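You operate a simulated robot arm through the tools that you are given. There is no shell and no other tool. Be economical: measure what you need, move in short steps, check, and stop when the job is done.

You are at the controls of a simulated robot arm. One attempt, no reset.

## Task
Fetch the pipe link from the tubing drawer, couple it and pump the wide analyser down.
Fine: link in its dock, drawer shut, door latched, vent valve shut; red switch on after link, latch and valve; vacuum 0.1 mbar or less; leave the ballast knob alone.
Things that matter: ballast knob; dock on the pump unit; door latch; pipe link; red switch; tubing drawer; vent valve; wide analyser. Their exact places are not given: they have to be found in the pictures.

The check looks at the end state, three seconds after you hand in, the way a careful person would. Anything else that was tipped, shoved, dropped, spilled or broken makes it a failure.

## Robot
A 6-joint arm with a two-finger parallel gripper on a trunk, on a base that drives. Base frame: it is fixed to the floor where the robot stands at the start and does not move with it; the origin is under the middle of the robot, x ahead of it, y to its left, z up. Lengths are in mm, angles in degrees, forces in N, time in s.
With the tool pointing down near the work surface it reaches from about 140 to 820 mm from the robot's upright axis, wherever it stands. Its first joint turns from -166.0 to 166.0 degrees. Places, roughly: ballast knob [1100, -700, 500]; dock on the pump unit [1300, -700, 700]; door latch [1200, -500, 1000]; red switch [900, -600, 500]; tubing drawer [600, 200, 600]; vent valve [1100, -400, 1100]; wide analyser [1600, -400, 1000]. Payload 3.91 kg.
The TCP is the grasp point between the finger pads, 30 mm short of the fingertips. In the tool frame z runs along the fingers and y along their closing line. The gripper opens to 110 mm. The fingers are 20 mm wide and 10 mm thick; the gripper's body (48 by 112 mm) begins 55 mm behind the TCP.
Orientation is told as [roll, pitch, yaw] about the base's x, y, z axes, in that order, counted from this pose: with the fingers straight down and closing along the base's y, the tool's x points along the base's -x, its y along +y and its z along -z.

## Interface
- The arm moves only by the tool drive_tool. Its arguments are lists of equal length, an entry for each row: "translation": the shift along the tool's x, y, z in mm, a list of three; "dr": the turn, a rotation vector about the tool's x, y, z in degrees, a list of three; "gripper": the opening, from 0 (shut) to 1 (fully open). In form: {"translation": [[dx, dy, dz], ...], "dr": [[ax, ay, az], ...], "gripper": [gripper, ...]}. A call has 1 to 12 rows; each row shifts and turns the commanded pose from where the row before left it, along the tool's axes as they then stand. Rows are played at 5 a second. More than 50 mm and 8.6 degrees between two rows, or a gripper value outside its range, and nothing of the call is played. A pose out of reach is approached as far as the arm can. The call stops where the force on the tool passes 90 N (or 10 N more than at its start, if that is more) or the arm is blocked; 0.2 s more then pass. The fingers move at their own pace (about 108 mm/s each) and stop on an object; they squeeze with about 24 N. The grip force told is the motor's: it shows also when the fingers shut on nothing. Time passes only in rows, and 0.2 s behind the last, so rows that do not move let the fingers close. The reply holds the time, the measured pose of the TCP, the force on the tool along the base axes, the opening and the grip force, in the units named above and with some noise, with the torque about the TCP (base axes, N m) and any sound that the robot's microphone picked up.
- Cameras (640 x 400 px; columns grow to the right, rows downward): "scene" is now at [-90, -13.4, 1457.1]; the picture's right is [-0.20, -0.98, 0.00], its down [-0.63, 0.13, -0.76] and it looks along [0.75, -0.15, -0.65] (base axes); focal length 214 px, centre (320, 200). "wrist" rides on the gripper at [77, 7, -114] in the tool frame; the picture's right is [-0.09, 1.00, 0.00], its down [-0.80, -0.07, -0.59] and it looks along [-0.59, -0.05, 0.80] (tool axes); focal length 270 px, centre (320, 200).
- grab_frame(camera): a new picture of that camera. It takes no simulated time.
- slide_trunk(by): slides the trunk up (or, below 0, down) by that many mm; the arm and the scene camera ride with it, the base frame stays. It gives what a move gives, with no picture.
- drive_base(legs): drives the robot by 1 to 6 legs, each [ahead, left, turn to the left] in mm, mm and degrees, along the robot's own axes; the way and the turn of a leg run together, so that a leg with both is an arc; at most 1500 mm and 180 degrees a leg. The arm and the cameras ride along, it lands a little off, and it stops where it bumps. It gives what a move gives.
- aim_head(pan, tilt): turns the head with the scene camera to pan (to the left, within 86 degrees either way) and tilt (down, from -29 to 69), counted from straight ahead of the robot. It gives what a move gives.
- probe_pixels(camera, pixels): for up to 12 pixels [column, row] of the newest picture of that camera ("zoom" is the newest enlarged one), the place [x, y, z] in the base frame of the surface seen there, good to about 2 mm, but the place of the scene camera against the robot may be out by one fixed shift of up to 12 mm in any direction. It takes no simulated time.
- inspect(camera, box): a new picture of the part [left, top, right, bottom] of that camera's present view, enlarged. It takes no simulated time.
- job_done(): hands the job in; it is judged then, once.

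Go step by step. Measure first, check grasps and placings, and put right what went wrong. The budget is 80 turns and 68 pictures, counting those below and the enlarged ones. Unless the task says otherwise, let go and move clear before handing in, and close with one line.

The tools are called after "Emit:" by a JSON object that holds its "api" and its "payload". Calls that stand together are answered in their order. drive_tool: Moves the arm, as the interface text tells. Its arguments: {"type":"object","properties":{"translation":{"type":"array","items":{"type":"array","items":{"type":"number"}}},"dr":{"type":"array","items":{"type":"array","items":{"type":"number"}}},"gripper":{"type":"array","items":{"type":"number"}}},"required":["translation","dr","gripper"]} The other tools are called the same way: slide_trunk (by) slides the trunk up or down; drive_base (legs) drives the base; aim_head (pan, tilt) turns the head that bears the scene camera; grab_frame (camera) takes a picture; probe_pixels (camera, pixels) gives the place of the surface under pixels of a picture; inspect (camera, box) takes an enlarged picture of a part of a camera's view; job_done () hands the job in.

At the start:

```text
clock: 0.0
tool_pos: [276.5, -311.2, 1306.9]
tool_rot: [-0.1, 0.0, -0.1]
ft_force: [0.2, -0.1, 0.0]
torque: [0.02, -0.01, 0.01]
grip_width: 109.9
grip_force: 0.1
trunk travel left (down, up): [-394.0, 146.0]
robot x, y, heading: [-0.0, 1.1, 0.3]
head pan, tilt: [-11.3, 40.3]
```

scene: 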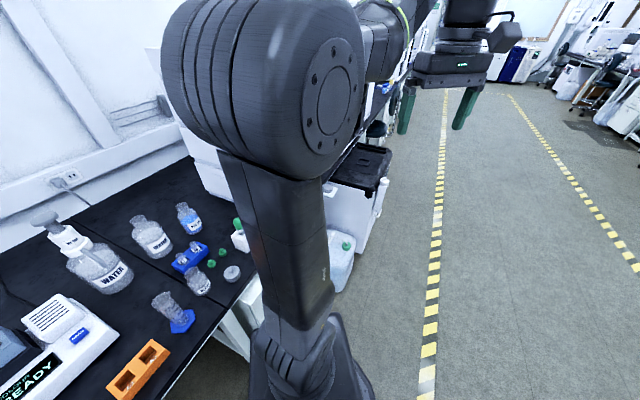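
wrist: 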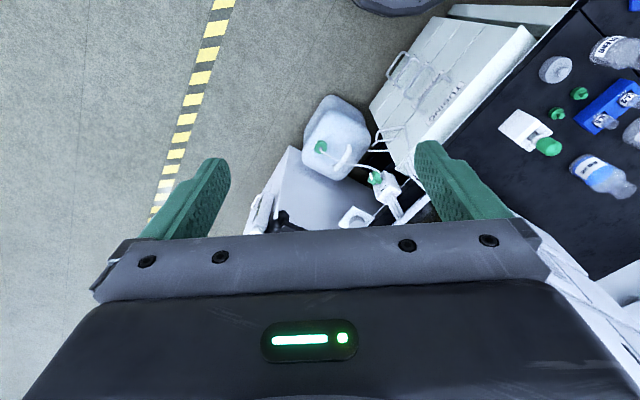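

The scene view is blocked by the arm in the middle; the bench is at left and the pump area is behind the arm. I'll look around with the head first.

Emit:
{"api": "aim_head", "payload": {"pan": -35, "tilt": 30}}

Emit:
{"api": "grab_frame", "payload": {"camera": "scene"}}

Emit:
{"api": "aim_head", "payload": {"pan": 20, "tilt": 35}}

Emit:
{"api": "grab_frame", "payload": {"camera": "scene"}}

```text
clock: 0.9
tool_pos: [276.0, -311.0, 1305.9]
tool_rot: [0.1, 0.0, 0.0]
ft_force: [0.1, -0.5, 0.1]
torque: [0.0, -0.01, 0.0]
grip_width: 110.1
grip_force: 0.1
trunk travel left (down, up): [-394.0, 146.0]
robot x, y, heading: [-0.9, -3.6, 0.0]
head pan, tilt: [-35.0, 30.0]
```

```text
65 pictures are left
```

scene: 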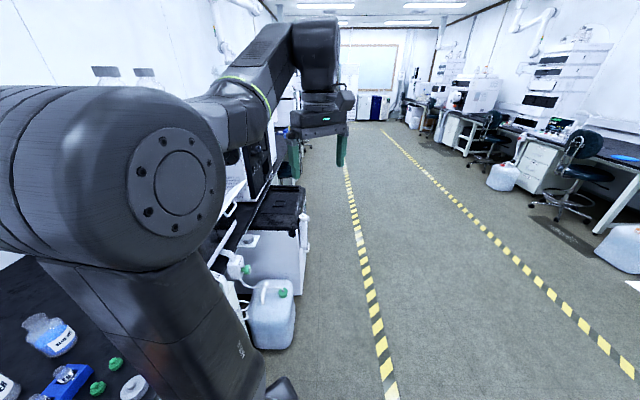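

```text
clock: 2.1
tool_pos: [278.4, -311.7, 1306.1]
tool_rot: [0.0, 0.1, 0.1]
ft_force: [0.2, 0.8, -0.3]
torque: [0.01, 0.0, 0.05]
grip_width: 109.8
grip_force: 0.0
trunk travel left (down, up): [-394.0, 146.0]
robot x, y, heading: [-1.4, -0.1, 0.1]
head pan, tilt: [20.0, 35.0]
```

```text
64 pictures are left
```

scene: 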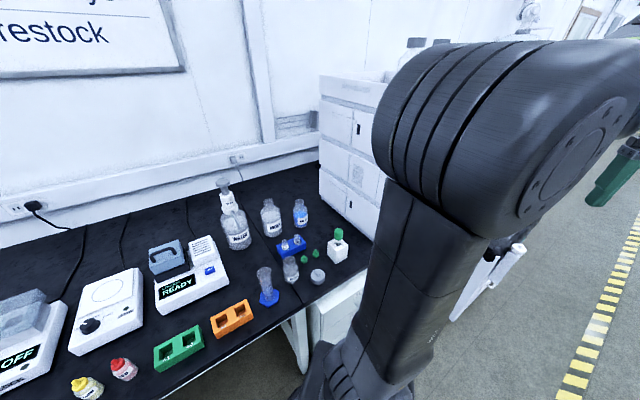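

The picture shows the row of benches running obliquely (aisle direction about -50°), with the arm in the way. I'll swing the arm to the right side and then look again.

Emit:
{"api": "drive_tool", "payload": {"translation": [[43, -12, 0], [43, -12, 0], [43, -12, 0], [43, -12, 0], [43, -12, 0], [43, -12, 0], [43, -12, 0], [43, -12, 0]], "dr": [[0, 0, 0], [0, 0, 0], [0, 0, 0], [0, 0, 0], [0, 0, 0], [0, 0, 0], [0, 0, 0], [0, 0, 0]], "gripper": [1, 1, 1, 1, 1, 1, 1, 1]}}

Emit:
{"api": "aim_head", "payload": {"pan": -20, "tilt": 30}}

Emit:
{"api": "grab_frame", "payload": {"camera": "scene"}}

```text
clock: 3.9
tool_pos: [-68.9, -407.5, 1308.5]
tool_rot: [0.1, 0.1, -0.1]
ft_force: [-0.8, -0.4, 0.3]
torque: [0.02, -0.02, 0.02]
grip_width: 109.9
grip_force: 0.1
trunk travel left (down, up): [-394.0, 146.0]
robot x, y, heading: [0.5, -2.2, 0.1]
head pan, tilt: [20.0, 35.0]
```

```text
clock: 5.0
tool_pos: [-67.4, -406.9, 1308.3]
tool_rot: [0.0, 0.0, 0.0]
ft_force: [0.4, -0.6, 0.6]
torque: [-0.02, 0.03, -0.01]
grip_width: 109.9
grip_force: 0.1
trunk travel left (down, up): [-394.0, 146.0]
robot x, y, heading: [-2.1, 1.3, 0.1]
head pan, tilt: [-20.0, 30.0]
```

```text
63 pictures are left
```

scene: 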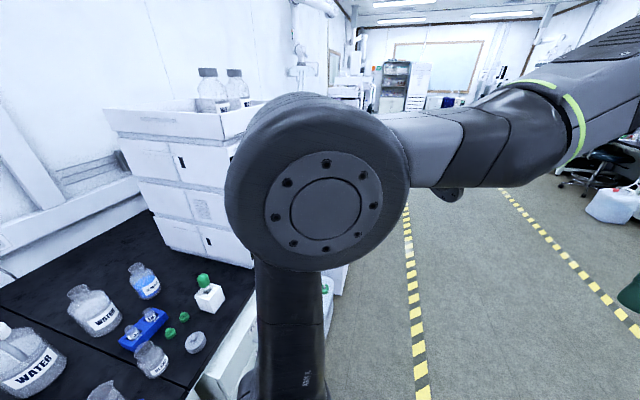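

The shoulder still hides the units, so I'll drive along the aisle parallel to the bench row and turn to face the units from further off.

Emit:
{"api": "drive_base", "payload": {"legs": [[450, -1040, 0], [0, 0, 40]]}}

Emit:
{"api": "aim_head", "payload": {"pan": 20, "tilt": 35}}

Emit:
{"api": "grab_frame", "payload": {"camera": "scene"}}

```text
clock: 12.8
tool_pos: [680.6, -1413.8, 1307.1]
tool_rot: [0.1, 0.0, 40.6]
ft_force: [-0.6, 0.0, 0.1]
torque: [0.02, -0.01, -0.01]
grip_width: 110.0
grip_force: 0.0
trunk travel left (down, up): [-394.0, 146.0]
robot x, y, heading: [465.0, -1063.2, 40.6]
head pan, tilt: [-20.0, 30.0]
```

```text
clock: 13.8
tool_pos: [680.9, -1415.3, 1308.7]
tool_rot: [0.0, 0.0, 40.6]
ft_force: [0.2, -0.3, 0.9]
torque: [0.01, -0.03, -0.01]
grip_width: 109.9
grip_force: 0.1
trunk travel left (down, up): [-394.0, 146.0]
robot x, y, heading: [469.1, -1061.8, 40.6]
head pan, tilt: [20.0, 35.0]
```

```text
62 pictures are left
```

scene: 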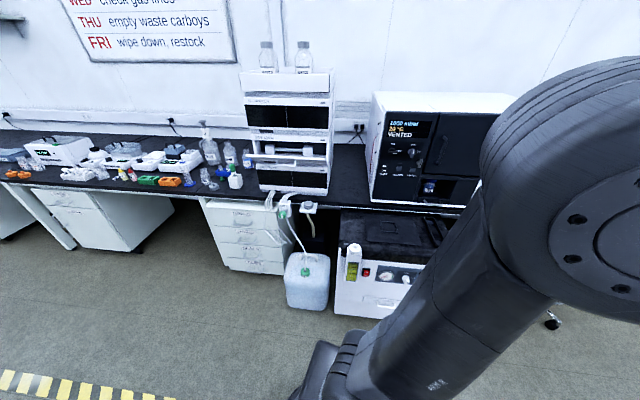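

Now I see the analyser (435,150) with display "VENTED", the pump unit (385,275) with a red switch near (366,272), and a drawer cabinet (243,235). I'll enlarge each.

Emit:
{"api": "inspect", "payload": {"camera": "scene", "box": [330, 80, 530, 205]}}

Emit:
{"api": "inspect", "payload": {"camera": "scene", "box": [310, 200, 470, 320]}}

Emit:
{"api": "inspect", "payload": {"camera": "scene", "box": [190, 190, 330, 290]}}

```text
3.20 times, centred on (430, 142) of scene
```

zoom: 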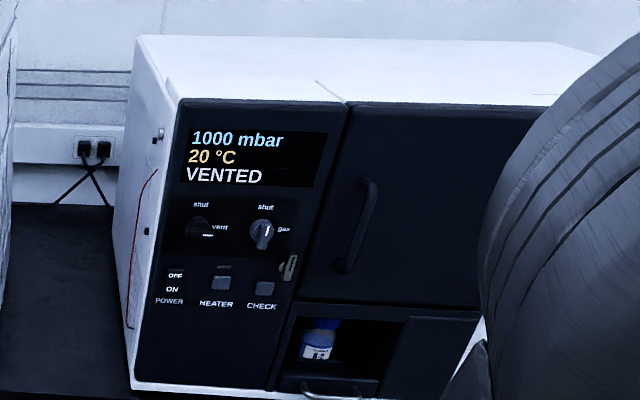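

```text
3.33 times, centred on (390, 260) of scene
```

zoom: 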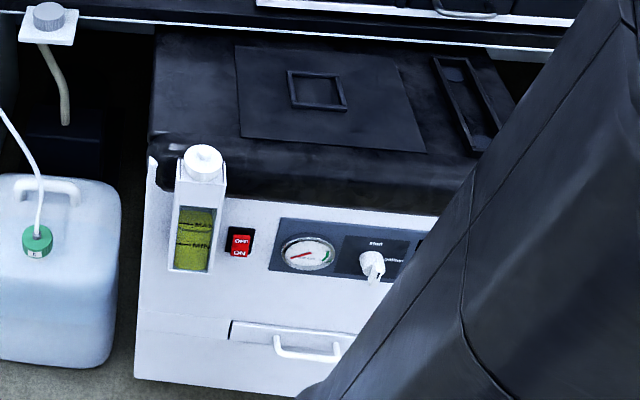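

```text
4.00 times, centred on (260, 240) of scene
```

zoom: 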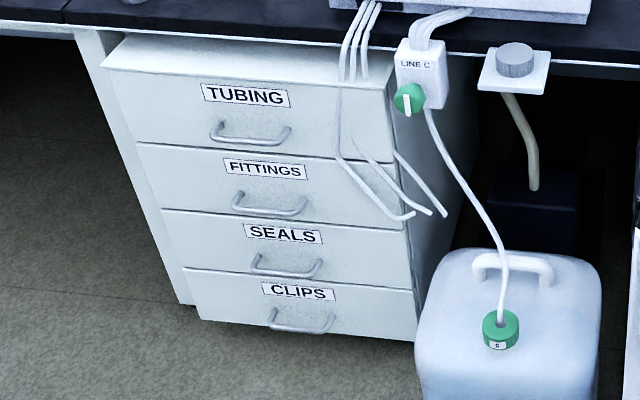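

Tubing drawer is the top one with its handle at zoom (250,135). I'll measure it while that zoom is the newest.

Emit:
{"api": "probe_pixels", "payload": {"camera": "zoom", "pixels": [[222, 138], [250, 142], [282, 140], [215, 118], [290, 122], [140, 100], [340, 130], [350, 175], [405, 215], [440, 213], [408, 100], [380, 60]]}}

Emit:
{"api": "inspect", "payload": {"camera": "scene", "box": [370, 120, 450, 170]}}

```text
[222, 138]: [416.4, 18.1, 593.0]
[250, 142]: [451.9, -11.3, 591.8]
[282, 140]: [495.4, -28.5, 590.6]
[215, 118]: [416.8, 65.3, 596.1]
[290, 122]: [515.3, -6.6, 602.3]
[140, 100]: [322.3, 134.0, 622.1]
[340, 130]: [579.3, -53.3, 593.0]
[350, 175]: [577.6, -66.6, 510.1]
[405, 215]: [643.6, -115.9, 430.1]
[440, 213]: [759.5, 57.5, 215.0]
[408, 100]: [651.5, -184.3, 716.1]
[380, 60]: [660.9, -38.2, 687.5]
```

```text
8.00 times, centred on (410, 145) of scene
```

zoom: 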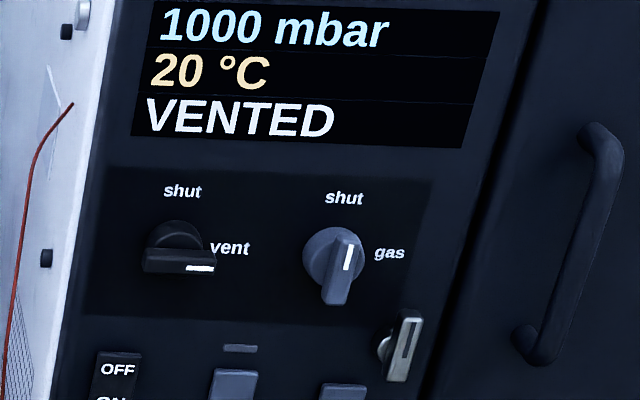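

The vent knob's mark points to "vent" (right) and must turn to "shut" (up); latch lever at (400,345) is vertical, probably open. Measuring these.

Emit:
{"api": "probe_pixels", "payload": {"camera": "zoom", "pixels": [[178, 262], [150, 262], [205, 266], [178, 232], [120, 290], [250, 300], [405, 345], [383, 345], [405, 375], [560, 60], [470, 330], [605, 170]]}}

Emit:
{"api": "inspect", "payload": {"camera": "scene", "box": [310, 200, 470, 320]}}

Emit:
{"api": "probe_pixels", "payload": {"camera": "zoom", "pixels": [[240, 242], [233, 255], [300, 255], [372, 265], [375, 280], [330, 345], [200, 160], [290, 72], [345, 105], [260, 50], [420, 150], [470, 145]]}}

```text
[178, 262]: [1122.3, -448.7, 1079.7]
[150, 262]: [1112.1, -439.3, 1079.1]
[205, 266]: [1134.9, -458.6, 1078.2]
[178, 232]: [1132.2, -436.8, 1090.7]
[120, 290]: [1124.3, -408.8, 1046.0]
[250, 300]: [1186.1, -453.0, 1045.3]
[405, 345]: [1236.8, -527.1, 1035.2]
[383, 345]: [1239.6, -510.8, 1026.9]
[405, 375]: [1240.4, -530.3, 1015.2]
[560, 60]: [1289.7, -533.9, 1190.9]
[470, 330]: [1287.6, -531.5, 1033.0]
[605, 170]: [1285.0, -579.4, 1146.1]
```

```text
3.33 times, centred on (390, 260) of scene
```

zoom: 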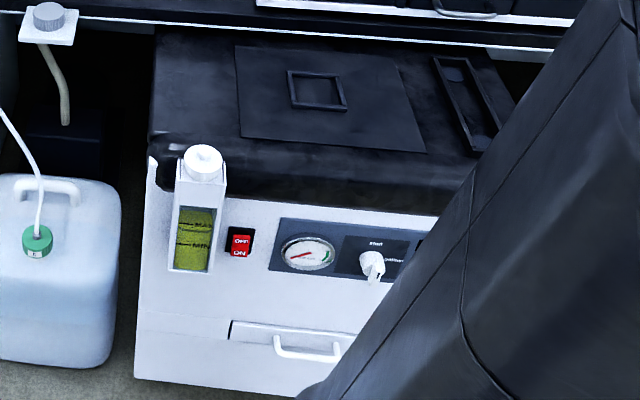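

```text
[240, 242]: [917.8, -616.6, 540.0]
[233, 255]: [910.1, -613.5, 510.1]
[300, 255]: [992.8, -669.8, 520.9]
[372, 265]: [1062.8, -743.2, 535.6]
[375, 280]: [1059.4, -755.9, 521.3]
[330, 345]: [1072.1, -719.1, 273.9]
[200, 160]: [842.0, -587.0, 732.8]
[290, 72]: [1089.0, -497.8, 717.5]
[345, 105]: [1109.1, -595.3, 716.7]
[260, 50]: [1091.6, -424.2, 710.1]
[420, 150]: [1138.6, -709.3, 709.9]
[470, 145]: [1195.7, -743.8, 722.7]
```

The unit row runs at -36° so facing heading is 54°; the dock is likely the slot at zoom (470,110), hidden by the shoulder. I'll turn square to the row and shift right for a clear look.

Emit:
{"api": "drive_base", "payload": {"legs": [[0, 0, 13.3], [0, -650, 0]]}}

Emit:
{"api": "aim_head", "payload": {"pan": 25, "tilt": 38}}

Emit:
{"api": "grab_frame", "payload": {"camera": "scene"}}

```text
clock: 18.3
tool_pos: [1272.9, -1744.0, 1308.9]
tool_rot: [0.0, 0.0, 53.3]
ft_force: [0.3, 1.0, -0.2]
torque: [0.02, 0.03, 0.04]
grip_width: 110.0
grip_force: 0.1
trunk travel left (down, up): [-394.0, 146.0]
robot x, y, heading: [985.1, -1444.6, 53.3]
head pan, tilt: [20.0, 35.0]
```

```text
clock: 18.9
tool_pos: [1272.1, -1744.4, 1309.3]
tool_rot: [0.0, 0.0, 53.4]
ft_force: [-0.5, -0.4, 1.2]
torque: [0.01, 0.01, -0.01]
grip_width: 110.2
grip_force: 0.2
trunk travel left (down, up): [-394.0, 146.0]
robot x, y, heading: [987.3, -1442.2, 53.5]
head pan, tilt: [25.0, 38.0]
```

```text
56 pictures are left
```

scene: 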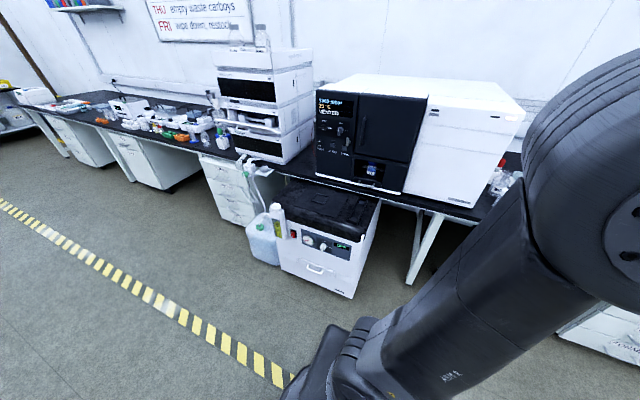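

Emit:
{"api": "inspect", "payload": {"camera": "scene", "box": [250, 160, 400, 255]}}

Emit:
{"api": "inspect", "payload": {"camera": "scene", "box": [305, 85, 435, 205]}}

```text
4.21 times, centred on (325, 208) of scene
```

zoom: 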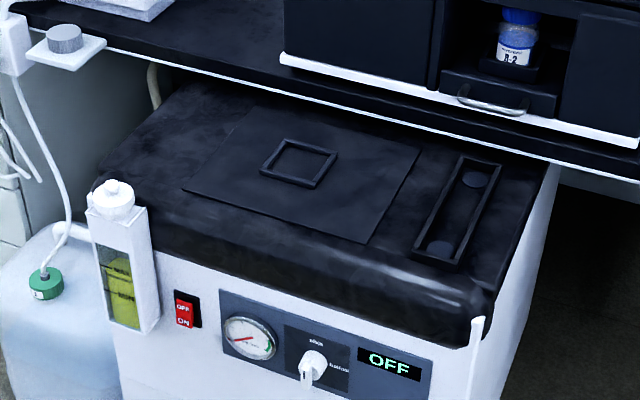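

```text
3.33 times, centred on (370, 145) of scene
```

zoom: 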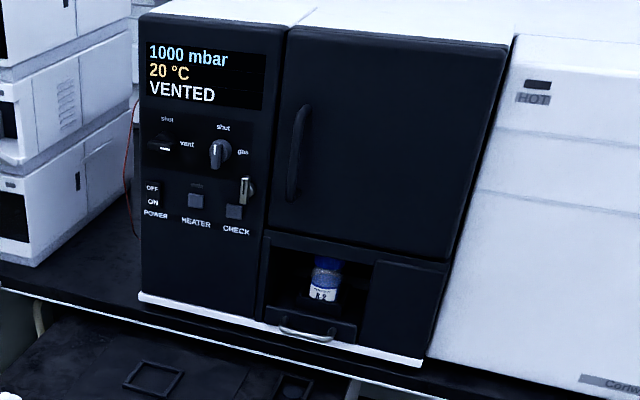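

The dock is the rectangular tray with two ports at the first zoom's (460,210); I'll enlarge and measure it, along with the bench edge above.

Emit:
{"api": "inspect", "payload": {"camera": "scene", "box": [335, 185, 400, 230]}}

Emit:
{"api": "probe_pixels", "payload": {"camera": "scene", "pixels": [[350, 189], [390, 198], [362, 202], [355, 218], [358, 210], [365, 212], [345, 221], [380, 214], [293, 231], [322, 245], [330, 290], [370, 245]]}}

```text
8.89 times, centred on (368, 208) of scene
```

zoom: 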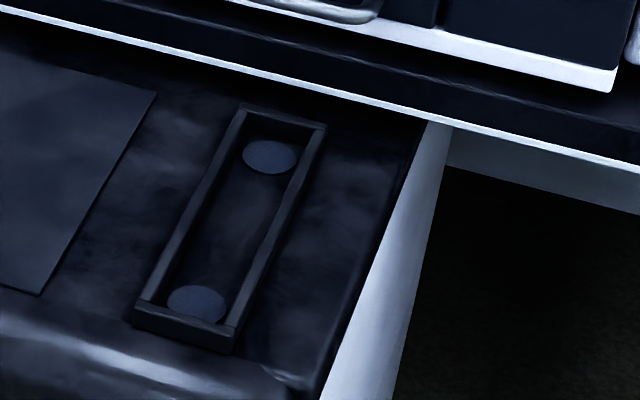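

```text
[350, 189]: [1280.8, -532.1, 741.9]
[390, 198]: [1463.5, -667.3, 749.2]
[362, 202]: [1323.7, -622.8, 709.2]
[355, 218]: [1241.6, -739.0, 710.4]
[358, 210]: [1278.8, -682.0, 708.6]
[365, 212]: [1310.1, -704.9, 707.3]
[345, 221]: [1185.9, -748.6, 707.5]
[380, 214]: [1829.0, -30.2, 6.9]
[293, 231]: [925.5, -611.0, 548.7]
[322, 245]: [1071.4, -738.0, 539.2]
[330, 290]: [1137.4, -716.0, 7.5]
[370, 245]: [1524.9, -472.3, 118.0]
```

Emit:
{"api": "probe_pixels", "payload": {"camera": "zoom", "pixels": [[272, 157], [196, 302], [247, 108], [324, 127], [136, 318], [234, 338], [232, 230], [208, 210], [270, 245], [180, 225], [420, 95], [180, 45]]}}

```text
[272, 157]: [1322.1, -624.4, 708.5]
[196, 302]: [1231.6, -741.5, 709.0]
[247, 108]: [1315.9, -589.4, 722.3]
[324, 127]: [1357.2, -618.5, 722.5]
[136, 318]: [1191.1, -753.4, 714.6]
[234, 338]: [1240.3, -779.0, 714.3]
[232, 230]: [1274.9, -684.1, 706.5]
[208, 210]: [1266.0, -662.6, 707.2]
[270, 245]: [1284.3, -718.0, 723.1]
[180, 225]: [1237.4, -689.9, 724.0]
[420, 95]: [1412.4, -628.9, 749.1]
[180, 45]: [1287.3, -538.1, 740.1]
```

The dock is a 50×206 mm tray, centre about (1276,-685,707), long side along the facing direction; it sits just in front of the bench edge. Now I'll drive to the drawer cabinet, stopping with it on my left, and look.

Emit:
{"api": "drive_base", "payload": {"legs": [[110, 1050, 0.5]]}}

Emit:
{"api": "aim_head", "payload": {"pan": 22, "tilt": 50}}

Emit:
{"api": "grab_frame", "payload": {"camera": "scene"}}

```text
clock: 24.3
tool_pos: [498.3, -1034.7, 1309.5]
tool_rot: [0.0, 0.0, 55.1]
ft_force: [0.1, -0.4, -0.1]
torque: [0.0, -0.01, 0.01]
grip_width: 110.2
grip_force: 0.0
trunk travel left (down, up): [-394.0, 146.0]
robot x, y, heading: [201.3, -744.1, 55.1]
head pan, tilt: [25.0, 38.0]
```

```text
clock: 25.1
tool_pos: [499.5, -1034.4, 1309.0]
tool_rot: [0.0, 0.0, 55.1]
ft_force: [-0.8, -0.2, -0.4]
torque: [-0.01, 0.03, 0.0]
grip_width: 109.8
grip_force: 0.1
trunk travel left (down, up): [-394.0, 146.0]
robot x, y, heading: [206.2, -749.4, 54.9]
head pan, tilt: [22.0, 50.0]
```

```text
52 pictures are left
```

scene: 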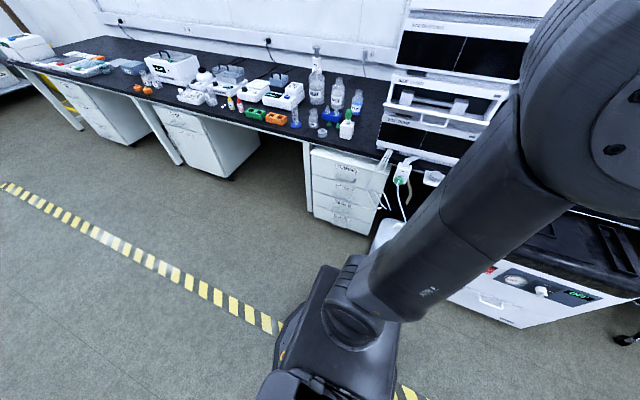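

Emit:
{"api": "inspect", "payload": {"camera": "scene", "box": [300, 140, 420, 215]}}

Emit:
{"api": "probe_pixels", "payload": {"camera": "zoom", "pixels": [[215, 158], [250, 172], [300, 172], [315, 150], [60, 60], [150, 120], [380, 150], [400, 170], [410, 235], [360, 80], [210, 140], [385, 75]]}}

```text
5.33 times, centred on (360, 178) of scene
```

zoom: 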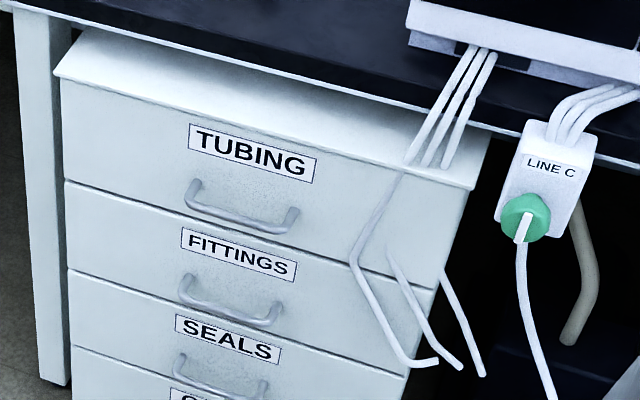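

```text
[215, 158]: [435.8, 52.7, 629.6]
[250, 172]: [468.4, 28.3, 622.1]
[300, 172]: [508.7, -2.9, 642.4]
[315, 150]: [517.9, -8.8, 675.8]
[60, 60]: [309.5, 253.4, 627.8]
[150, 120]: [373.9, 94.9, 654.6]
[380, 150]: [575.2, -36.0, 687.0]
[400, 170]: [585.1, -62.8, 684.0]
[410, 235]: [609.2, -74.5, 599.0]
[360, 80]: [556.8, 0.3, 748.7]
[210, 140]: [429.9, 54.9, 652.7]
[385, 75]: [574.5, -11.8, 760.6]
```

The tubing drawer handle spans zoom (190,195)-(295,220); some thin tubes hang in front of the drawer's right part. I'll enlarge the handle for exact places.

Emit:
{"api": "inspect", "payload": {"camera": "scene", "box": [325, 160, 385, 198]}}

Emit:
{"api": "probe_pixels", "payload": {"camera": "zoom", "pixels": [[112, 158], [150, 172], [200, 189], [250, 204], [310, 190], [105, 150], [130, 155], [200, 175], [250, 215], [90, 60], [320, 120], [500, 210]]}}

```text
10.53 times, centred on (355, 179) of scene
```

zoom: 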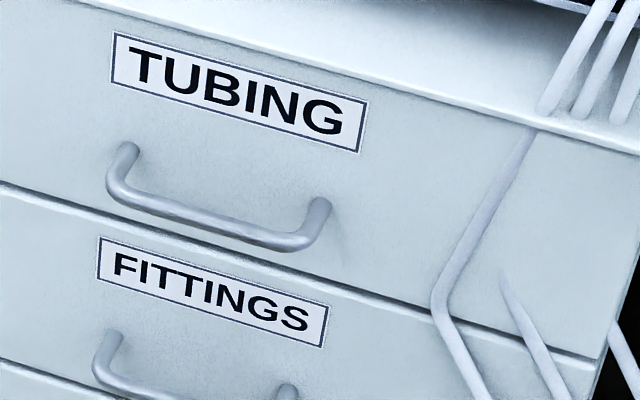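

```text
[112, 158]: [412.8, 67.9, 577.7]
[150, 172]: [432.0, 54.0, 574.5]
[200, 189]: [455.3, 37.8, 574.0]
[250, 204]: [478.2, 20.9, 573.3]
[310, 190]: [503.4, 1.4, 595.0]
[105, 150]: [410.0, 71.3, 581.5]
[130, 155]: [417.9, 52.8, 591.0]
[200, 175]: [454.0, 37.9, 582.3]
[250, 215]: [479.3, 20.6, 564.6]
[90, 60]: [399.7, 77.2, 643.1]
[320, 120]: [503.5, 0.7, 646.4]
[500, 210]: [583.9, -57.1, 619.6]
```

I'll probe on the bar itself.

Emit:
{"api": "probe_pixels", "payload": {"camera": "zoom", "pixels": [[125, 150], [118, 185], [150, 201], [175, 210], [200, 217], [225, 225], [250, 233], [275, 241], [300, 240], [318, 206], [200, 208], [200, 225]]}}

```text
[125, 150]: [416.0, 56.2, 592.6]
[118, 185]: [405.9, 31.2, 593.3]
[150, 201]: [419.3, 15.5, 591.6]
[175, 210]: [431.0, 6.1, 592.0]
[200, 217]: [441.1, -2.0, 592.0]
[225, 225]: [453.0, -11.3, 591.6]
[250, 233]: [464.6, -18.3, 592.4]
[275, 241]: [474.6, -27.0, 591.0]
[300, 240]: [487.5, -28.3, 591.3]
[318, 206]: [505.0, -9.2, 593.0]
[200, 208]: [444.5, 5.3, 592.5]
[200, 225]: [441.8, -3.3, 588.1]
```

Handle bar centre is about (447,-2,590), standing ~36 mm off the face. I'll swing the arm to the front now.

Emit:
{"api": "drive_tool", "payload": {"translation": [[-30.3, 29.6, 18], [-30.3, 29.6, 18], [-30.3, 29.6, 18], [-30.3, 29.6, 18], [-30.3, 29.6, 18], [-30.3, 29.6, 18], [-30.3, 29.6, 18], [-30.3, 29.6, 18], [-30.3, 29.6, 18], [-30.3, 29.6, 18], [-30.3, 29.6, 18], [-30.3, 29.6, 18]], "dr": [[0, 0, 0], [0, 0, 0], [0, 0, 0], [0, 0, 0], [0, 0, 0], [0, 0, 0], [0, 0, 0], [0, 0, 0], [0, 0, 0], [0, 0, 0], [0, 0, 0], [0, 0, 0]], "gripper": [1, 1, 1, 1, 1, 1, 1, 1, 1, 1, 1, 1]}}

Emit:
{"api": "drive_tool", "payload": {"translation": [[-30.3, 29.6, 18], [-30.3, 29.6, 18], [-30.3, 29.6, 18], [-30.3, 29.6, 18], [-30.3, 29.6, 18]], "dr": [[0, 0, 0], [0, 0, 0], [0, 0, 0], [0, 0, 0], [0, 0, 0]], "gripper": [1, 1, 1, 1, 1]}}

Emit:
{"api": "drive_tool", "payload": {"translation": [[0, 0, 0], [0, 0, 0], [0, 0, 0], [0, 0, 0], [0, 0, 0], [0, 0, 0], [0, 0, 0], [0, 0, 0], [0, 0, 0], [0, 0, 0], [0, 0, 0], [0, 0, 0]], "dr": [[-4.949, -4.949, 4.949], [-4.949, -4.949, 4.949], [-4.949, -4.949, 4.949], [-4.949, -4.949, 4.949], [-4.949, -4.949, 4.949], [-4.949, -4.949, 4.949], [-4.949, -4.949, 4.949], [-4.949, -4.949, 4.949], [-4.949, -4.949, 4.949], [-4.949, -4.949, 4.949], [-4.949, -4.949, 4.949], [-4.949, -4.949, 4.949]], "gripper": [0.5, 0.5, 0.5, 0.5, 0.5, 0.5, 0.5, 0.5, 0.5, 0.5, 0.5, 0.5]}}

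Emit:
{"api": "drive_tool", "payload": {"translation": [[0, 0, 0], [0, 0, 0]], "dr": [[-4.949, -4.949, 4.949], [-4.949, -4.949, 4.949]], "gripper": [0.5, 0.5]}}

Emit:
{"api": "grab_frame", "payload": {"camera": "scene"}}

```text
clock: 27.4
tool_pos: [443.6, -659.4, 1133.5]
tool_rot: [-0.6, -2.8, 39.5]
ft_force: [-1.2, -0.9, -1.0]
torque: [-0.01, -0.04, 0.0]
grip_width: 109.8
grip_force: 0.1
trunk travel left (down, up): [-394.0, 146.0]
robot x, y, heading: [202.4, -745.4, 55.3]
head pan, tilt: [22.0, 50.0]
stopped in row 11: the arm was blocked; the commanded pose is now the measured one
```

```text
clock: 27.9
tool_pos: [469.5, -652.3, 1117.5]
tool_rot: [-0.4, -4.2, 25.8]
ft_force: [-0.4, -1.5, -0.1]
torque: [-0.01, -0.06, -0.02]
grip_width: 110.1
grip_force: 0.1
trunk travel left (down, up): [-394.0, 146.0]
robot x, y, heading: [204.0, -747.1, 55.3]
head pan, tilt: [22.0, 50.0]
stopped in row 2: the arm was blocked; the commanded pose is now the measured one
```

```text
clock: 30.5
tool_pos: [469.4, -651.0, 1119.3]
tool_rot: [83.4, -10.1, -54.1]
ft_force: [-1.2, 0.8, -0.3]
torque: [0.02, 0.01, 0.03]
grip_width: 55.1
grip_force: 0.1
trunk travel left (down, up): [-394.0, 146.0]
robot x, y, heading: [205.0, -746.1, 55.2]
head pan, tilt: [22.0, 50.0]
```

```text
clock: 31.1
tool_pos: [470.4, -651.4, 1118.5]
tool_rot: [94.2, -0.3, -64.2]
ft_force: [0.4, 0.4, -0.6]
torque: [-0.01, -0.02, 0.01]
grip_width: 54.6
grip_force: 0.2
trunk travel left (down, up): [-394.0, 146.0]
robot x, y, heading: [201.1, -747.7, 55.0]
head pan, tilt: [22.0, 50.0]
```

```text
49 pictures are left
```

scene: 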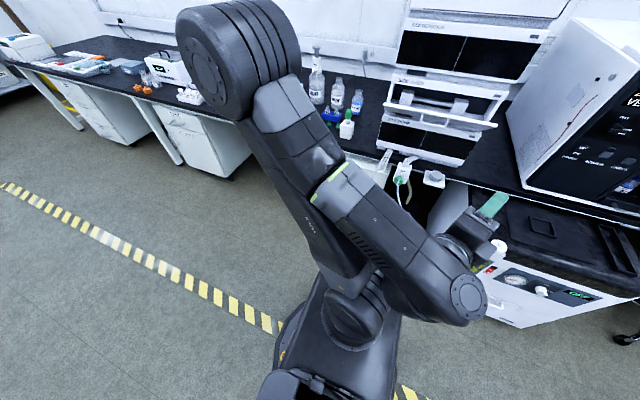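

The tool is now horizontal, but heading 26° rather than 54°. I'll correct the yaw and then move forward-left and down in steps.

Emit:
{"api": "drive_tool", "payload": {"translation": [[0, 0, 20], [0, 0, 20], [0, 0, 20], [0, 0, 20], [25, 0, 25], [25, 0, 25], [25, 0, 25], [25, 0, 25], [25, -20, 25], [25, -20, 25], [25, -20, 25], [25, -20, 25]], "dr": [[1.05, 7, 0], [1.05, 7, 0], [1.05, 7, 0], [1.05, 7, 0], [0, 0, 0], [0, 0, 0], [0, 0, 0], [0, 0, 0], [0, 0, 0], [0, 0, 0], [0, 0, 0], [0, 0, 0]], "gripper": [0.5, 0.5, 0.5, 0.5, 0.5, 0.5, 0.5, 0.5, 0.5, 0.5, 0.5, 0.5]}}

```text
clock: 33.7
tool_pos: [497.7, -334.6, 1034.1]
tool_rot: [89.5, -1.3, -35.8]
ft_force: [0.0, -0.5, -0.1]
torque: [0.03, 0.02, 0.01]
grip_width: 55.1
grip_force: 0.0
out of reach, approached as far as the arm can: row 12
trunk travel left (down, up): [-394.0, 146.0]
robot x, y, heading: [207.4, -745.3, 55.1]
head pan, tilt: [22.0, 50.0]
```

Orientation is right now (fingers heading 54°). I continue down and left.

Emit:
{"api": "drive_tool", "payload": {"translation": [[10, -45, 0], [20, -45, 0], [20, -45, 0], [20, -45, 0], [25, -40, 0], [25, -40, 0], [25, -40, 0], [25, -40, 0], [25, -40, 0], [25, -40, 0]], "dr": [[0, 0, 0], [0, 0, 0], [0, 0, 0], [0, 0, 0], [0, 0, 0], [0, 0, 0], [0, 0, 0], [0, 0, 0], [0, 0, 0], [0, 0, 0]], "gripper": [0.5, 0.5, 0.5, 0.5, 0.5, 0.5, 0.5, 0.5, 0.5, 0.5]}}

Emit:
{"api": "grab_frame", "payload": {"camera": "scene"}}

```text
clock: 35.9
tool_pos: [476.1, -353.1, 610.2]
tool_rot: [89.4, -1.3, -35.7]
ft_force: [0.4, -0.4, 0.5]
torque: [0.0, -0.02, -0.03]
grip_width: 55.2
grip_force: 0.0
out of reach, approached as far as the arm can: row 1, 2, 3, 4, 5, 6, 7, 8, 9, 10
trunk travel left (down, up): [-394.0, 146.0]
robot x, y, heading: [205.7, -747.0, 55.0]
head pan, tilt: [22.0, 50.0]
```

```text
48 pictures are left
```

scene: 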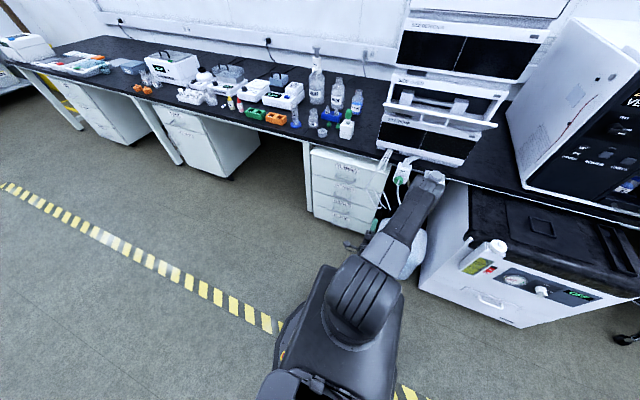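

Leftward motion is out of reach in this wrist posture, so I'll instead slide the base 230 mm left so the handle lies straight ahead of the fingers.

Emit:
{"api": "drive_base", "payload": {"legs": [[0, 230, -0.9]]}}

Emit:
{"api": "grab_frame", "payload": {"camera": "wrist"}}

Emit:
{"api": "aim_head", "payload": {"pan": 0, "tilt": 50}}

Emit:
{"api": "grab_frame", "payload": {"camera": "scene"}}

```text
clock: 37.6
tool_pos: [293.1, -223.6, 610.6]
tool_rot: [89.4, -1.3, -36.5]
ft_force: [-0.7, 0.2, 0.8]
torque: [-0.01, 0.02, -0.01]
grip_width: 54.8
grip_force: 0.1
trunk travel left (down, up): [-394.0, 146.0]
robot x, y, heading: [14.5, -613.9, 54.1]
head pan, tilt: [22.0, 50.0]
```

```text
47 pictures are left
```

wrist: 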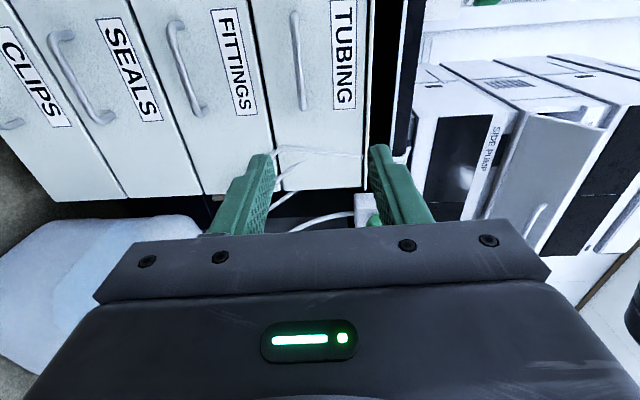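

```text
clock: 38.5
tool_pos: [292.3, -222.3, 610.2]
tool_rot: [89.4, -1.3, -36.5]
ft_force: [-0.4, -0.9, -1.1]
torque: [0.02, 0.01, -0.02]
grip_width: 55.1
grip_force: 0.1
trunk travel left (down, up): [-394.0, 146.0]
robot x, y, heading: [16.2, -611.4, 54.2]
head pan, tilt: [0.0, 50.0]
```

```text
46 pictures are left
```

scene: 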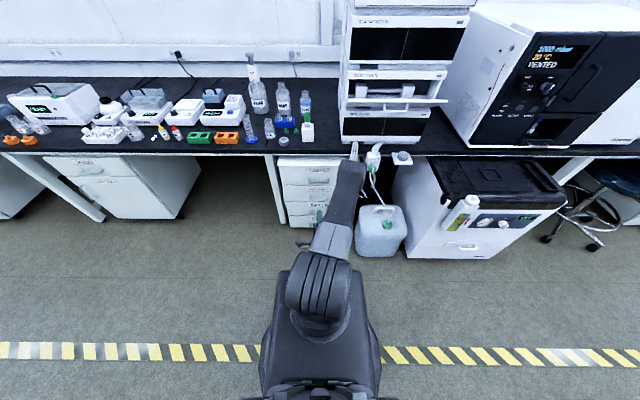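

The wrist view shows the TUBING handle as the bar at (297,60). I'll measure it with the wrist camera, which has no fixed shift.

Emit:
{"api": "probe_pixels", "payload": {"camera": "wrist", "pixels": [[299, 30], [301, 60], [303, 90], [296, 15], [303, 105], [320, 60], [230, 115], [250, 190], [340, 152], [398, 60]]}}

Emit:
{"api": "inspect", "payload": {"camera": "scene", "box": [265, 145, 425, 265]}}

Emit:
{"api": "probe_pixels", "payload": {"camera": "zoom", "pixels": [[215, 150], [170, 148], [205, 225], [215, 245], [260, 45], [305, 70], [320, 50]]}}

```text
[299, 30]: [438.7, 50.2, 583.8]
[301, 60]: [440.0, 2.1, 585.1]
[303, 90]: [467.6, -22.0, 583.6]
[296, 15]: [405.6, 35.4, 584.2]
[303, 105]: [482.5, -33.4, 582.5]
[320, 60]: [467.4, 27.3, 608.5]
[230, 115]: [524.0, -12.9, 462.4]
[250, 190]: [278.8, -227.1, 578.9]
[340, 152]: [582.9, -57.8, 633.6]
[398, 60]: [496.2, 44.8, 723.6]
```

```text
3.33 times, centred on (345, 205) of scene
```

zoom: 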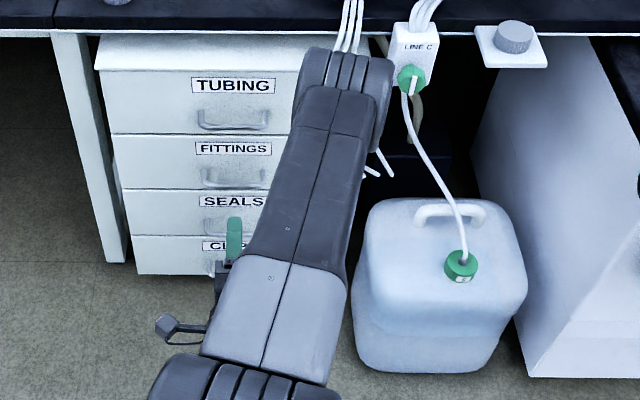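

```text
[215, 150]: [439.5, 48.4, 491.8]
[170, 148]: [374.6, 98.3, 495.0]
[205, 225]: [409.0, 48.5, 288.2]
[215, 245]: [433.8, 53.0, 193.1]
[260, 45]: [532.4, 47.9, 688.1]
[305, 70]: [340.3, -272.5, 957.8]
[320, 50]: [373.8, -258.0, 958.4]
```

Bar centre is about (446,0,584) by the wrist camera, and the face at 35 mm behind. I test a small forward-down move first to see the commanded pose is in step.

Emit:
{"api": "drive_tool", "payload": {"translation": [[4, -13, 30], [4, -13, 30]], "dr": [[0, 0, 0], [0, 0, 0]], "gripper": [0.5, 0.5]}}

```text
clock: 39.1
tool_pos: [335.1, -191.0, 584.9]
tool_rot: [89.3, -1.3, -36.3]
ft_force: [0.1, -1.2, 0.7]
torque: [0.0, -0.02, -0.02]
grip_width: 55.2
grip_force: 0.0
out of reach, approached as far as the arm can: row 1, 2
trunk travel left (down, up): [-394.0, 146.0]
robot x, y, heading: [17.7, -613.0, 54.3]
head pan, tilt: [0.0, 50.0]
```

The wrist posture limits leftward yaw, making it drift right. I'll shift the base another 120 mm left so the handle lies to the right of the arm, where the wrist has room.

Emit:
{"api": "drive_base", "payload": {"legs": [[0, 120, 0]]}}

Emit:
{"api": "drive_tool", "payload": {"translation": [[-30, 0, 0], [-30, 0, 0], [-30, 0, 0]], "dr": [[0, 0, 0], [0, 0, 0], [0, 0, 0]], "gripper": [0.5, 0.5, 0.5]}}

```text
clock: 40.4
tool_pos: [237.8, -121.4, 583.7]
tool_rot: [89.4, -1.2, -36.3]
ft_force: [-0.9, 0.1, -0.7]
torque: [0.0, 0.0, 0.02]
grip_width: 54.9
grip_force: 0.1
trunk travel left (down, up): [-394.0, 146.0]
robot x, y, heading: [-77.9, -544.9, 54.1]
head pan, tilt: [0.0, 50.0]
```

```text
clock: 41.1
tool_pos: [311.0, -171.5, 585.3]
tool_rot: [89.4, -1.2, -36.3]
ft_force: [-0.6, 0.9, 0.0]
torque: [-0.02, 0.0, -0.01]
grip_width: 54.8
grip_force: 0.1
trunk travel left (down, up): [-394.0, 146.0]
robot x, y, heading: [-82.5, -542.3, 54.2]
head pan, tilt: [0.0, 50.0]
```

Now it moves cleanly. Advancing 185 mm towards the handle, then checking.

Emit:
{"api": "drive_tool", "payload": {"translation": [[-2, 0, 37], [-2, 0, 37], [-2, 0, 37], [-2, 0, 37], [0, 0, 37]], "dr": [[0, 0, 0], [0, 0, 0], [0, 0, 0], [0, 0, 0], [0, 0, 0]], "gripper": [0.5, 0.5, 0.5, 0.5, 0.5]}}

Emit:
{"api": "grab_frame", "payload": {"camera": "wrist"}}

```text
clock: 42.4
tool_pos: [428.8, -31.9, 583.9]
tool_rot: [89.4, -1.3, -36.2]
ft_force: [0.1, 0.3, -0.4]
torque: [0.02, -0.01, 0.02]
grip_width: 55.2
grip_force: 0.0
trunk travel left (down, up): [-394.0, 146.0]
robot x, y, heading: [-81.9, -542.6, 54.1]
head pan, tilt: [0.0, 50.0]
```

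```text
44 pictures are left
```

wrist: 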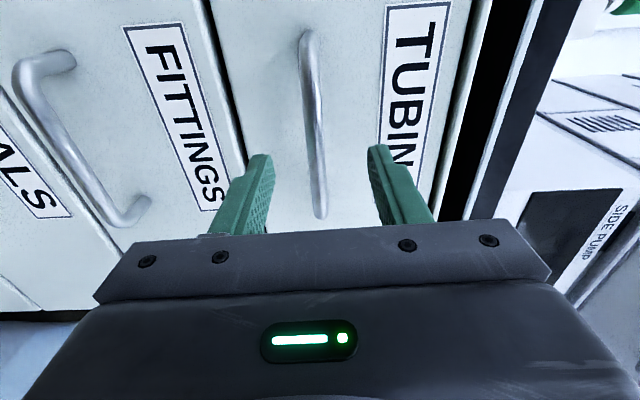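

The bar lies between the fingers at (315,130). I advance 29 mm and close.

Emit:
{"api": "drive_tool", "payload": {"translation": [[0, 0, 15], [0, 0, 14], [0, 0, 0], [0, 0, 0], [0, 0, 0]], "dr": [[0, 0, 0], [0, 0, 0], [0, 0, 0], [0, 0, 0], [0, 0, 0]], "gripper": [0.5, 0.5, 0, 0, 0]}}

```text
clock: 43.5
tool_pos: [444.9, -9.0, 580.8]
tool_rot: [89.3, -1.2, -36.3]
ft_force: [-0.9, -0.4, -12.5]
torque: [0.46, 0.85, -0.54]
grip_width: 11.3
grip_force: 45.0
trunk travel left (down, up): [-394.0, 146.0]
robot x, y, heading: [-81.5, -539.5, 54.5]
head pan, tilt: [0.0, 50.0]
```

Gripped (11.3 mm, bar thickness). Pulling the drawer open 120 mm first.

Emit:
{"api": "drive_tool", "payload": {"translation": [[0, 0, -20], [0, 0, -25], [0, 0, -25], [0, 0, -25], [0, 0, -25]], "dr": [[0, 0, 0], [0, 0, 0], [0, 0, 0], [0, 0, 0], [0, 0, 0]], "gripper": [0, 0, 0, 0, 0]}}

Emit:
{"api": "inspect", "payload": {"camera": "scene", "box": [265, 145, 425, 245]}}

```text
clock: 44.8
tool_pos: [372.8, -105.4, 580.4]
tool_rot: [88.8, -1.2, -36.1]
ft_force: [-9.7, 6.2, -40.2]
torque: [0.47, 0.99, 1.05]
grip_width: 11.3
grip_force: 44.8
trunk travel left (down, up): [-394.0, 146.0]
robot x, y, heading: [-81.4, -545.1, 54.3]
head pan, tilt: [0.0, 50.0]
```

```text
4.00 times, centred on (345, 195) of scene
```

zoom: 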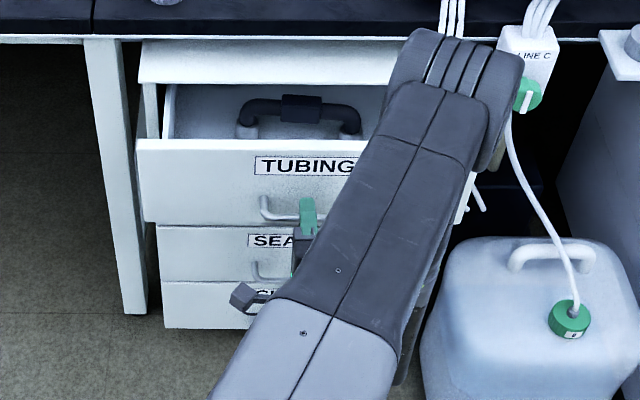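

The drawer opened and the link is visible (black U-pipe with a centre block at (300,108)). I relax the vertical load and pull further.

Emit:
{"api": "drive_tool", "payload": {"translation": [[0, -3, -15], [0, 0, -25], [0, 0, -25], [0, 0, -25], [0, 0, -25], [0, 0, -25]], "dr": [[0, 0, 0], [0, 0, 0], [0, 0, 0], [0, 0, 0], [0, 0, 0], [0, 0, 0]], "gripper": [0, 0, 0, 0, 0, 0]}}

Emit:
{"api": "inspect", "payload": {"camera": "scene", "box": [265, 145, 425, 245]}}

```text
clock: 46.1
tool_pos: [289.9, -218.3, 582.6]
tool_rot: [89.0, -1.3, -36.1]
ft_force: [-10.2, 6.0, -40.9]
torque: [0.34, 1.02, -0.64]
grip_width: 10.8
grip_force: 45.1
trunk travel left (down, up): [-394.0, 146.0]
robot x, y, heading: [-84.4, -540.3, 54.0]
head pan, tilt: [0.0, 50.0]
```

```text
4.00 times, centred on (345, 195) of scene
```

zoom: 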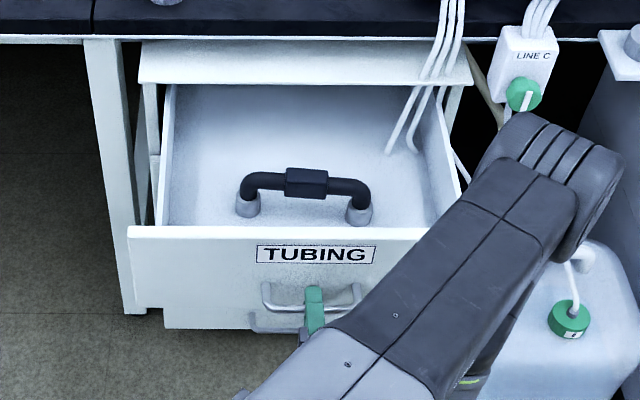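

The link stands upright in the drawer, centre block at (306,182). Measuring it and the drawer interior.

Emit:
{"api": "inspect", "payload": {"camera": "scene", "box": [310, 178, 374, 218]}}

Emit:
{"api": "probe_pixels", "payload": {"camera": "scene", "pixels": [[320, 214], [360, 190], [312, 175], [330, 204], [300, 203], [370, 203], [345, 203], [345, 160]]}}

```text
10.00 times, centred on (342, 198) of scene
```

zoom: 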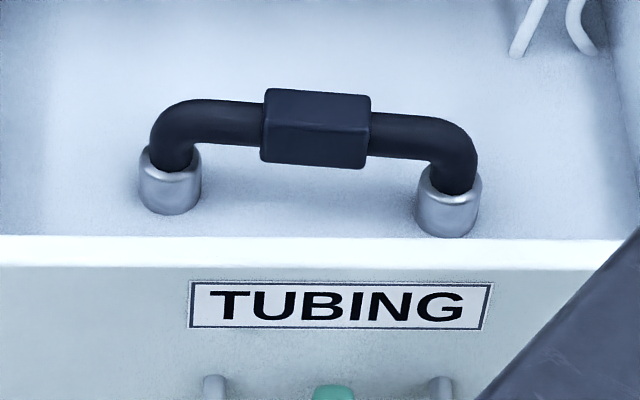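

```text
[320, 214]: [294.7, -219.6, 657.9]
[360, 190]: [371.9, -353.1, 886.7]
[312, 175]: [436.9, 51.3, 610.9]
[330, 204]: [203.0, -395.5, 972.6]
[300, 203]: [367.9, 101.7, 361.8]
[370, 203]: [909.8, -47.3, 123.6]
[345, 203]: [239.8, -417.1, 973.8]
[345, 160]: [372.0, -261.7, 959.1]
```

Emit:
{"api": "probe_pixels", "payload": {"camera": "zoom", "pixels": [[270, 95], [365, 105], [316, 110], [316, 145], [265, 155], [360, 162], [172, 185], [448, 205], [220, 115], [420, 125], [300, 200], [300, 245]]}}

Emit:
{"api": "drive_tool", "payload": {"translation": [[0, 0, 0], [0, 0, 0], [0, 0, -20], [0, 0, -25], [0, 0, -25]], "dr": [[0, 0, 0], [0, 0, 0], [0, 0, 0], [0, 0, 0], [0, 0, 0]], "gripper": [0.4, 0.4, 0.4, 0.4, 0.4]}}

```text
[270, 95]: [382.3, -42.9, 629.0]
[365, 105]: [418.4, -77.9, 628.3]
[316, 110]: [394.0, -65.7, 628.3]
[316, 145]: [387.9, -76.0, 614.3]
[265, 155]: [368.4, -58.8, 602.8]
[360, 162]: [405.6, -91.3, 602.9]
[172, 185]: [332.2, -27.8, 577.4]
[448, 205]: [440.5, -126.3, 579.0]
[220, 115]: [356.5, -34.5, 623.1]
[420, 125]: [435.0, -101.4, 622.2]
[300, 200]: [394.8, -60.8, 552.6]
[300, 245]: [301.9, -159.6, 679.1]
```

```text
clock: 47.4
tool_pos: [248.6, -275.5, 584.4]
tool_rot: [89.4, -1.2, -36.2]
ft_force: [-0.8, -0.5, -0.7]
torque: [0.05, 0.0, -0.02]
grip_width: 43.8
grip_force: 0.2
trunk travel left (down, up): [-394.0, 146.0]
robot x, y, heading: [-81.5, -539.9, 54.4]
head pan, tilt: [0.0, 50.0]
```

The link sits at about (394,-68), block top near z 620, long axis at -42°. Backed off the handle; now I raise the tool and pitch it to point down.

Emit:
{"api": "drive_tool", "payload": {"translation": [[0, 45, 0], [0, 45, 0], [0, 45, 0], [0, 45, 0], [0, 45, 0]], "dr": [[0, 0, 0], [0, 0, 0], [0, 0, 0], [0, 0, 0], [0, 0, 0]], "gripper": [0.6, 0.6, 0.6, 0.6, 0.6]}}

Emit:
{"api": "drive_tool", "payload": {"translation": [[0, 0, 0], [0, 0, 0], [0, 0, 0], [0, 0, 0], [0, 0, 0], [0, 0, 0], [0, 0, 0], [0, 0, 0], [0, 0, 0], [0, 0, 0], [0, 0, 0]], "dr": [[8.13, 0, 0], [8.13, 0, 0], [8.13, 0, 0], [8.13, 0, 0], [8.13, 0, 0], [8.13, 0, 0], [8.13, 0, 0], [8.13, 0, 0], [8.13, 0, 0], [8.13, 0, 0], [8.13, 0, 0]], "gripper": [0.6, 0.6, 0.6, 0.6, 0.6, 0.6, 0.6, 0.6, 0.6, 0.6, 0.6]}}

```text
clock: 48.5
tool_pos: [243.9, -266.8, 808.1]
tool_rot: [89.6, -1.5, -36.3]
ft_force: [0.5, 0.6, -0.1]
torque: [-0.02, 0.0, 0.01]
grip_width: 66.2
grip_force: 0.1
trunk travel left (down, up): [-394.0, 146.0]
robot x, y, heading: [-82.7, -540.2, 53.9]
head pan, tilt: [0.0, 50.0]
```

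```text
clock: 51.0
tool_pos: [236.7, -283.9, 802.8]
tool_rot: [3.9, -0.4, -36.0]
ft_force: [0.8, -0.4, 0.2]
torque: [-0.03, -0.01, -0.03]
grip_width: 65.9
grip_force: 0.1
out of reach, approached as far as the arm can: row 8, 9
trunk travel left (down, up): [-394.0, 146.0]
robot x, y, heading: [-77.7, -542.2, 54.0]
head pan, tilt: [0.0, 50.0]
```

Tool is nearly down. I align the yaw with the link and move above it at about z 800.

Emit:
{"api": "drive_tool", "payload": {"translation": [[0, 0, 0], [4.9, 44.2, 0], [4.9, 44.2, 0], [4.9, 44.2, 0], [4.9, 44.2, 0], [4.9, 44.2, 0], [4.9, 44.2, 0]], "dr": [[3.9, 0, 6.3], [0, 0, 0], [0, 0, 0], [0, 0, 0], [0, 0, 0], [0, 0, 0], [0, 0, 0]], "gripper": [0.6, 0.6, 0.6, 0.6, 0.6, 0.6, 0.6]}}

Emit:
{"api": "grab_frame", "payload": {"camera": "wrist"}}

```text
clock: 52.5
tool_pos: [392.2, -68.2, 802.8]
tool_rot: [0.1, -0.2, -42.6]
ft_force: [-0.6, -0.6, -0.1]
torque: [0.0, 0.01, -0.05]
grip_width: 66.2
grip_force: 0.0
trunk travel left (down, up): [-394.0, 146.0]
robot x, y, heading: [-83.4, -542.8, 54.2]
head pan, tilt: [0.0, 50.0]
```

```text
40 pictures are left
```

wrist: 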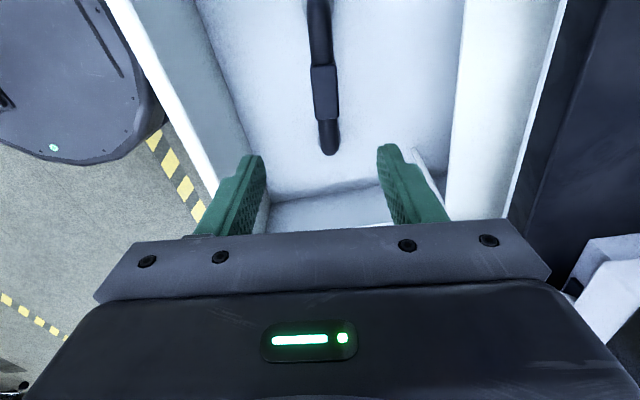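

Emit:
{"api": "probe_pixels", "payload": {"camera": "wrist", "pixels": [[313, 70], [337, 70], [315, 115], [338, 115], [326, 92], [318, 30], [328, 130], [328, 148], [300, 160]]}}

```text
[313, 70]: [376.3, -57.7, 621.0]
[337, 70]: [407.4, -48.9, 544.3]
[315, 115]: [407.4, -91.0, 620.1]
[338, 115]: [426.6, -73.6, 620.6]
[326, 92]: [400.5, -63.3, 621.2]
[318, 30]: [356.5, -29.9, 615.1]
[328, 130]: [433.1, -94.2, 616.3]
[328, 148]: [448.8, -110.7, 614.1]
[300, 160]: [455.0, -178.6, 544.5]
```

The block top is z 621, centre (400,-65). Descending onto it to z 608 and closing.

Emit:
{"api": "drive_tool", "payload": {"translation": [[-3, 7.7, 35], [0, 0, 40], [0, 0, 40], [0, 0, 40], [0, 0, 40], [0, 0, 0], [0, 0, 0], [0, 0, 0]], "dr": [[0, 0, -1.2], [0, 0, 0], [0, 0, 0], [0, 0, 0], [0, 0, 0], [0, 0, 0], [0, 0, 0], [0, 0, 0]], "gripper": [0.6, 0.6, 0.6, 0.6, 0.6, 0, 0, 0]}}

Emit:
{"api": "grab_frame", "payload": {"camera": "wrist"}}

```text
clock: 54.4
tool_pos: [403.8, -65.9, 607.7]
tool_rot: [0.1, -0.1, -41.3]
ft_force: [0.4, 0.7, 0.6]
torque: [-0.02, -0.01, 0.03]
grip_width: 27.9
grip_force: 24.2
trunk travel left (down, up): [-394.0, 146.0]
robot x, y, heading: [-81.3, -542.5, 53.9]
head pan, tilt: [0.0, 50.0]
```

```text
39 pictures are left
```

wrist: 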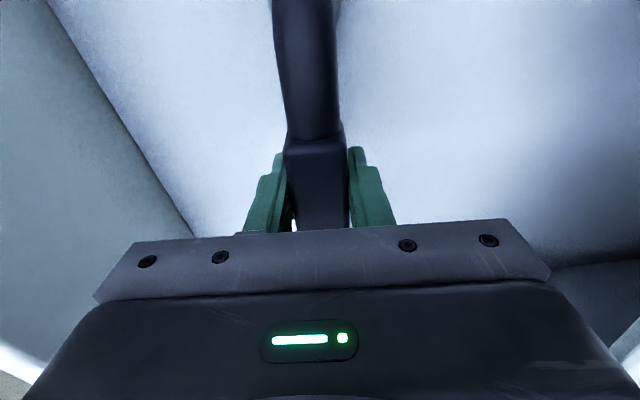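

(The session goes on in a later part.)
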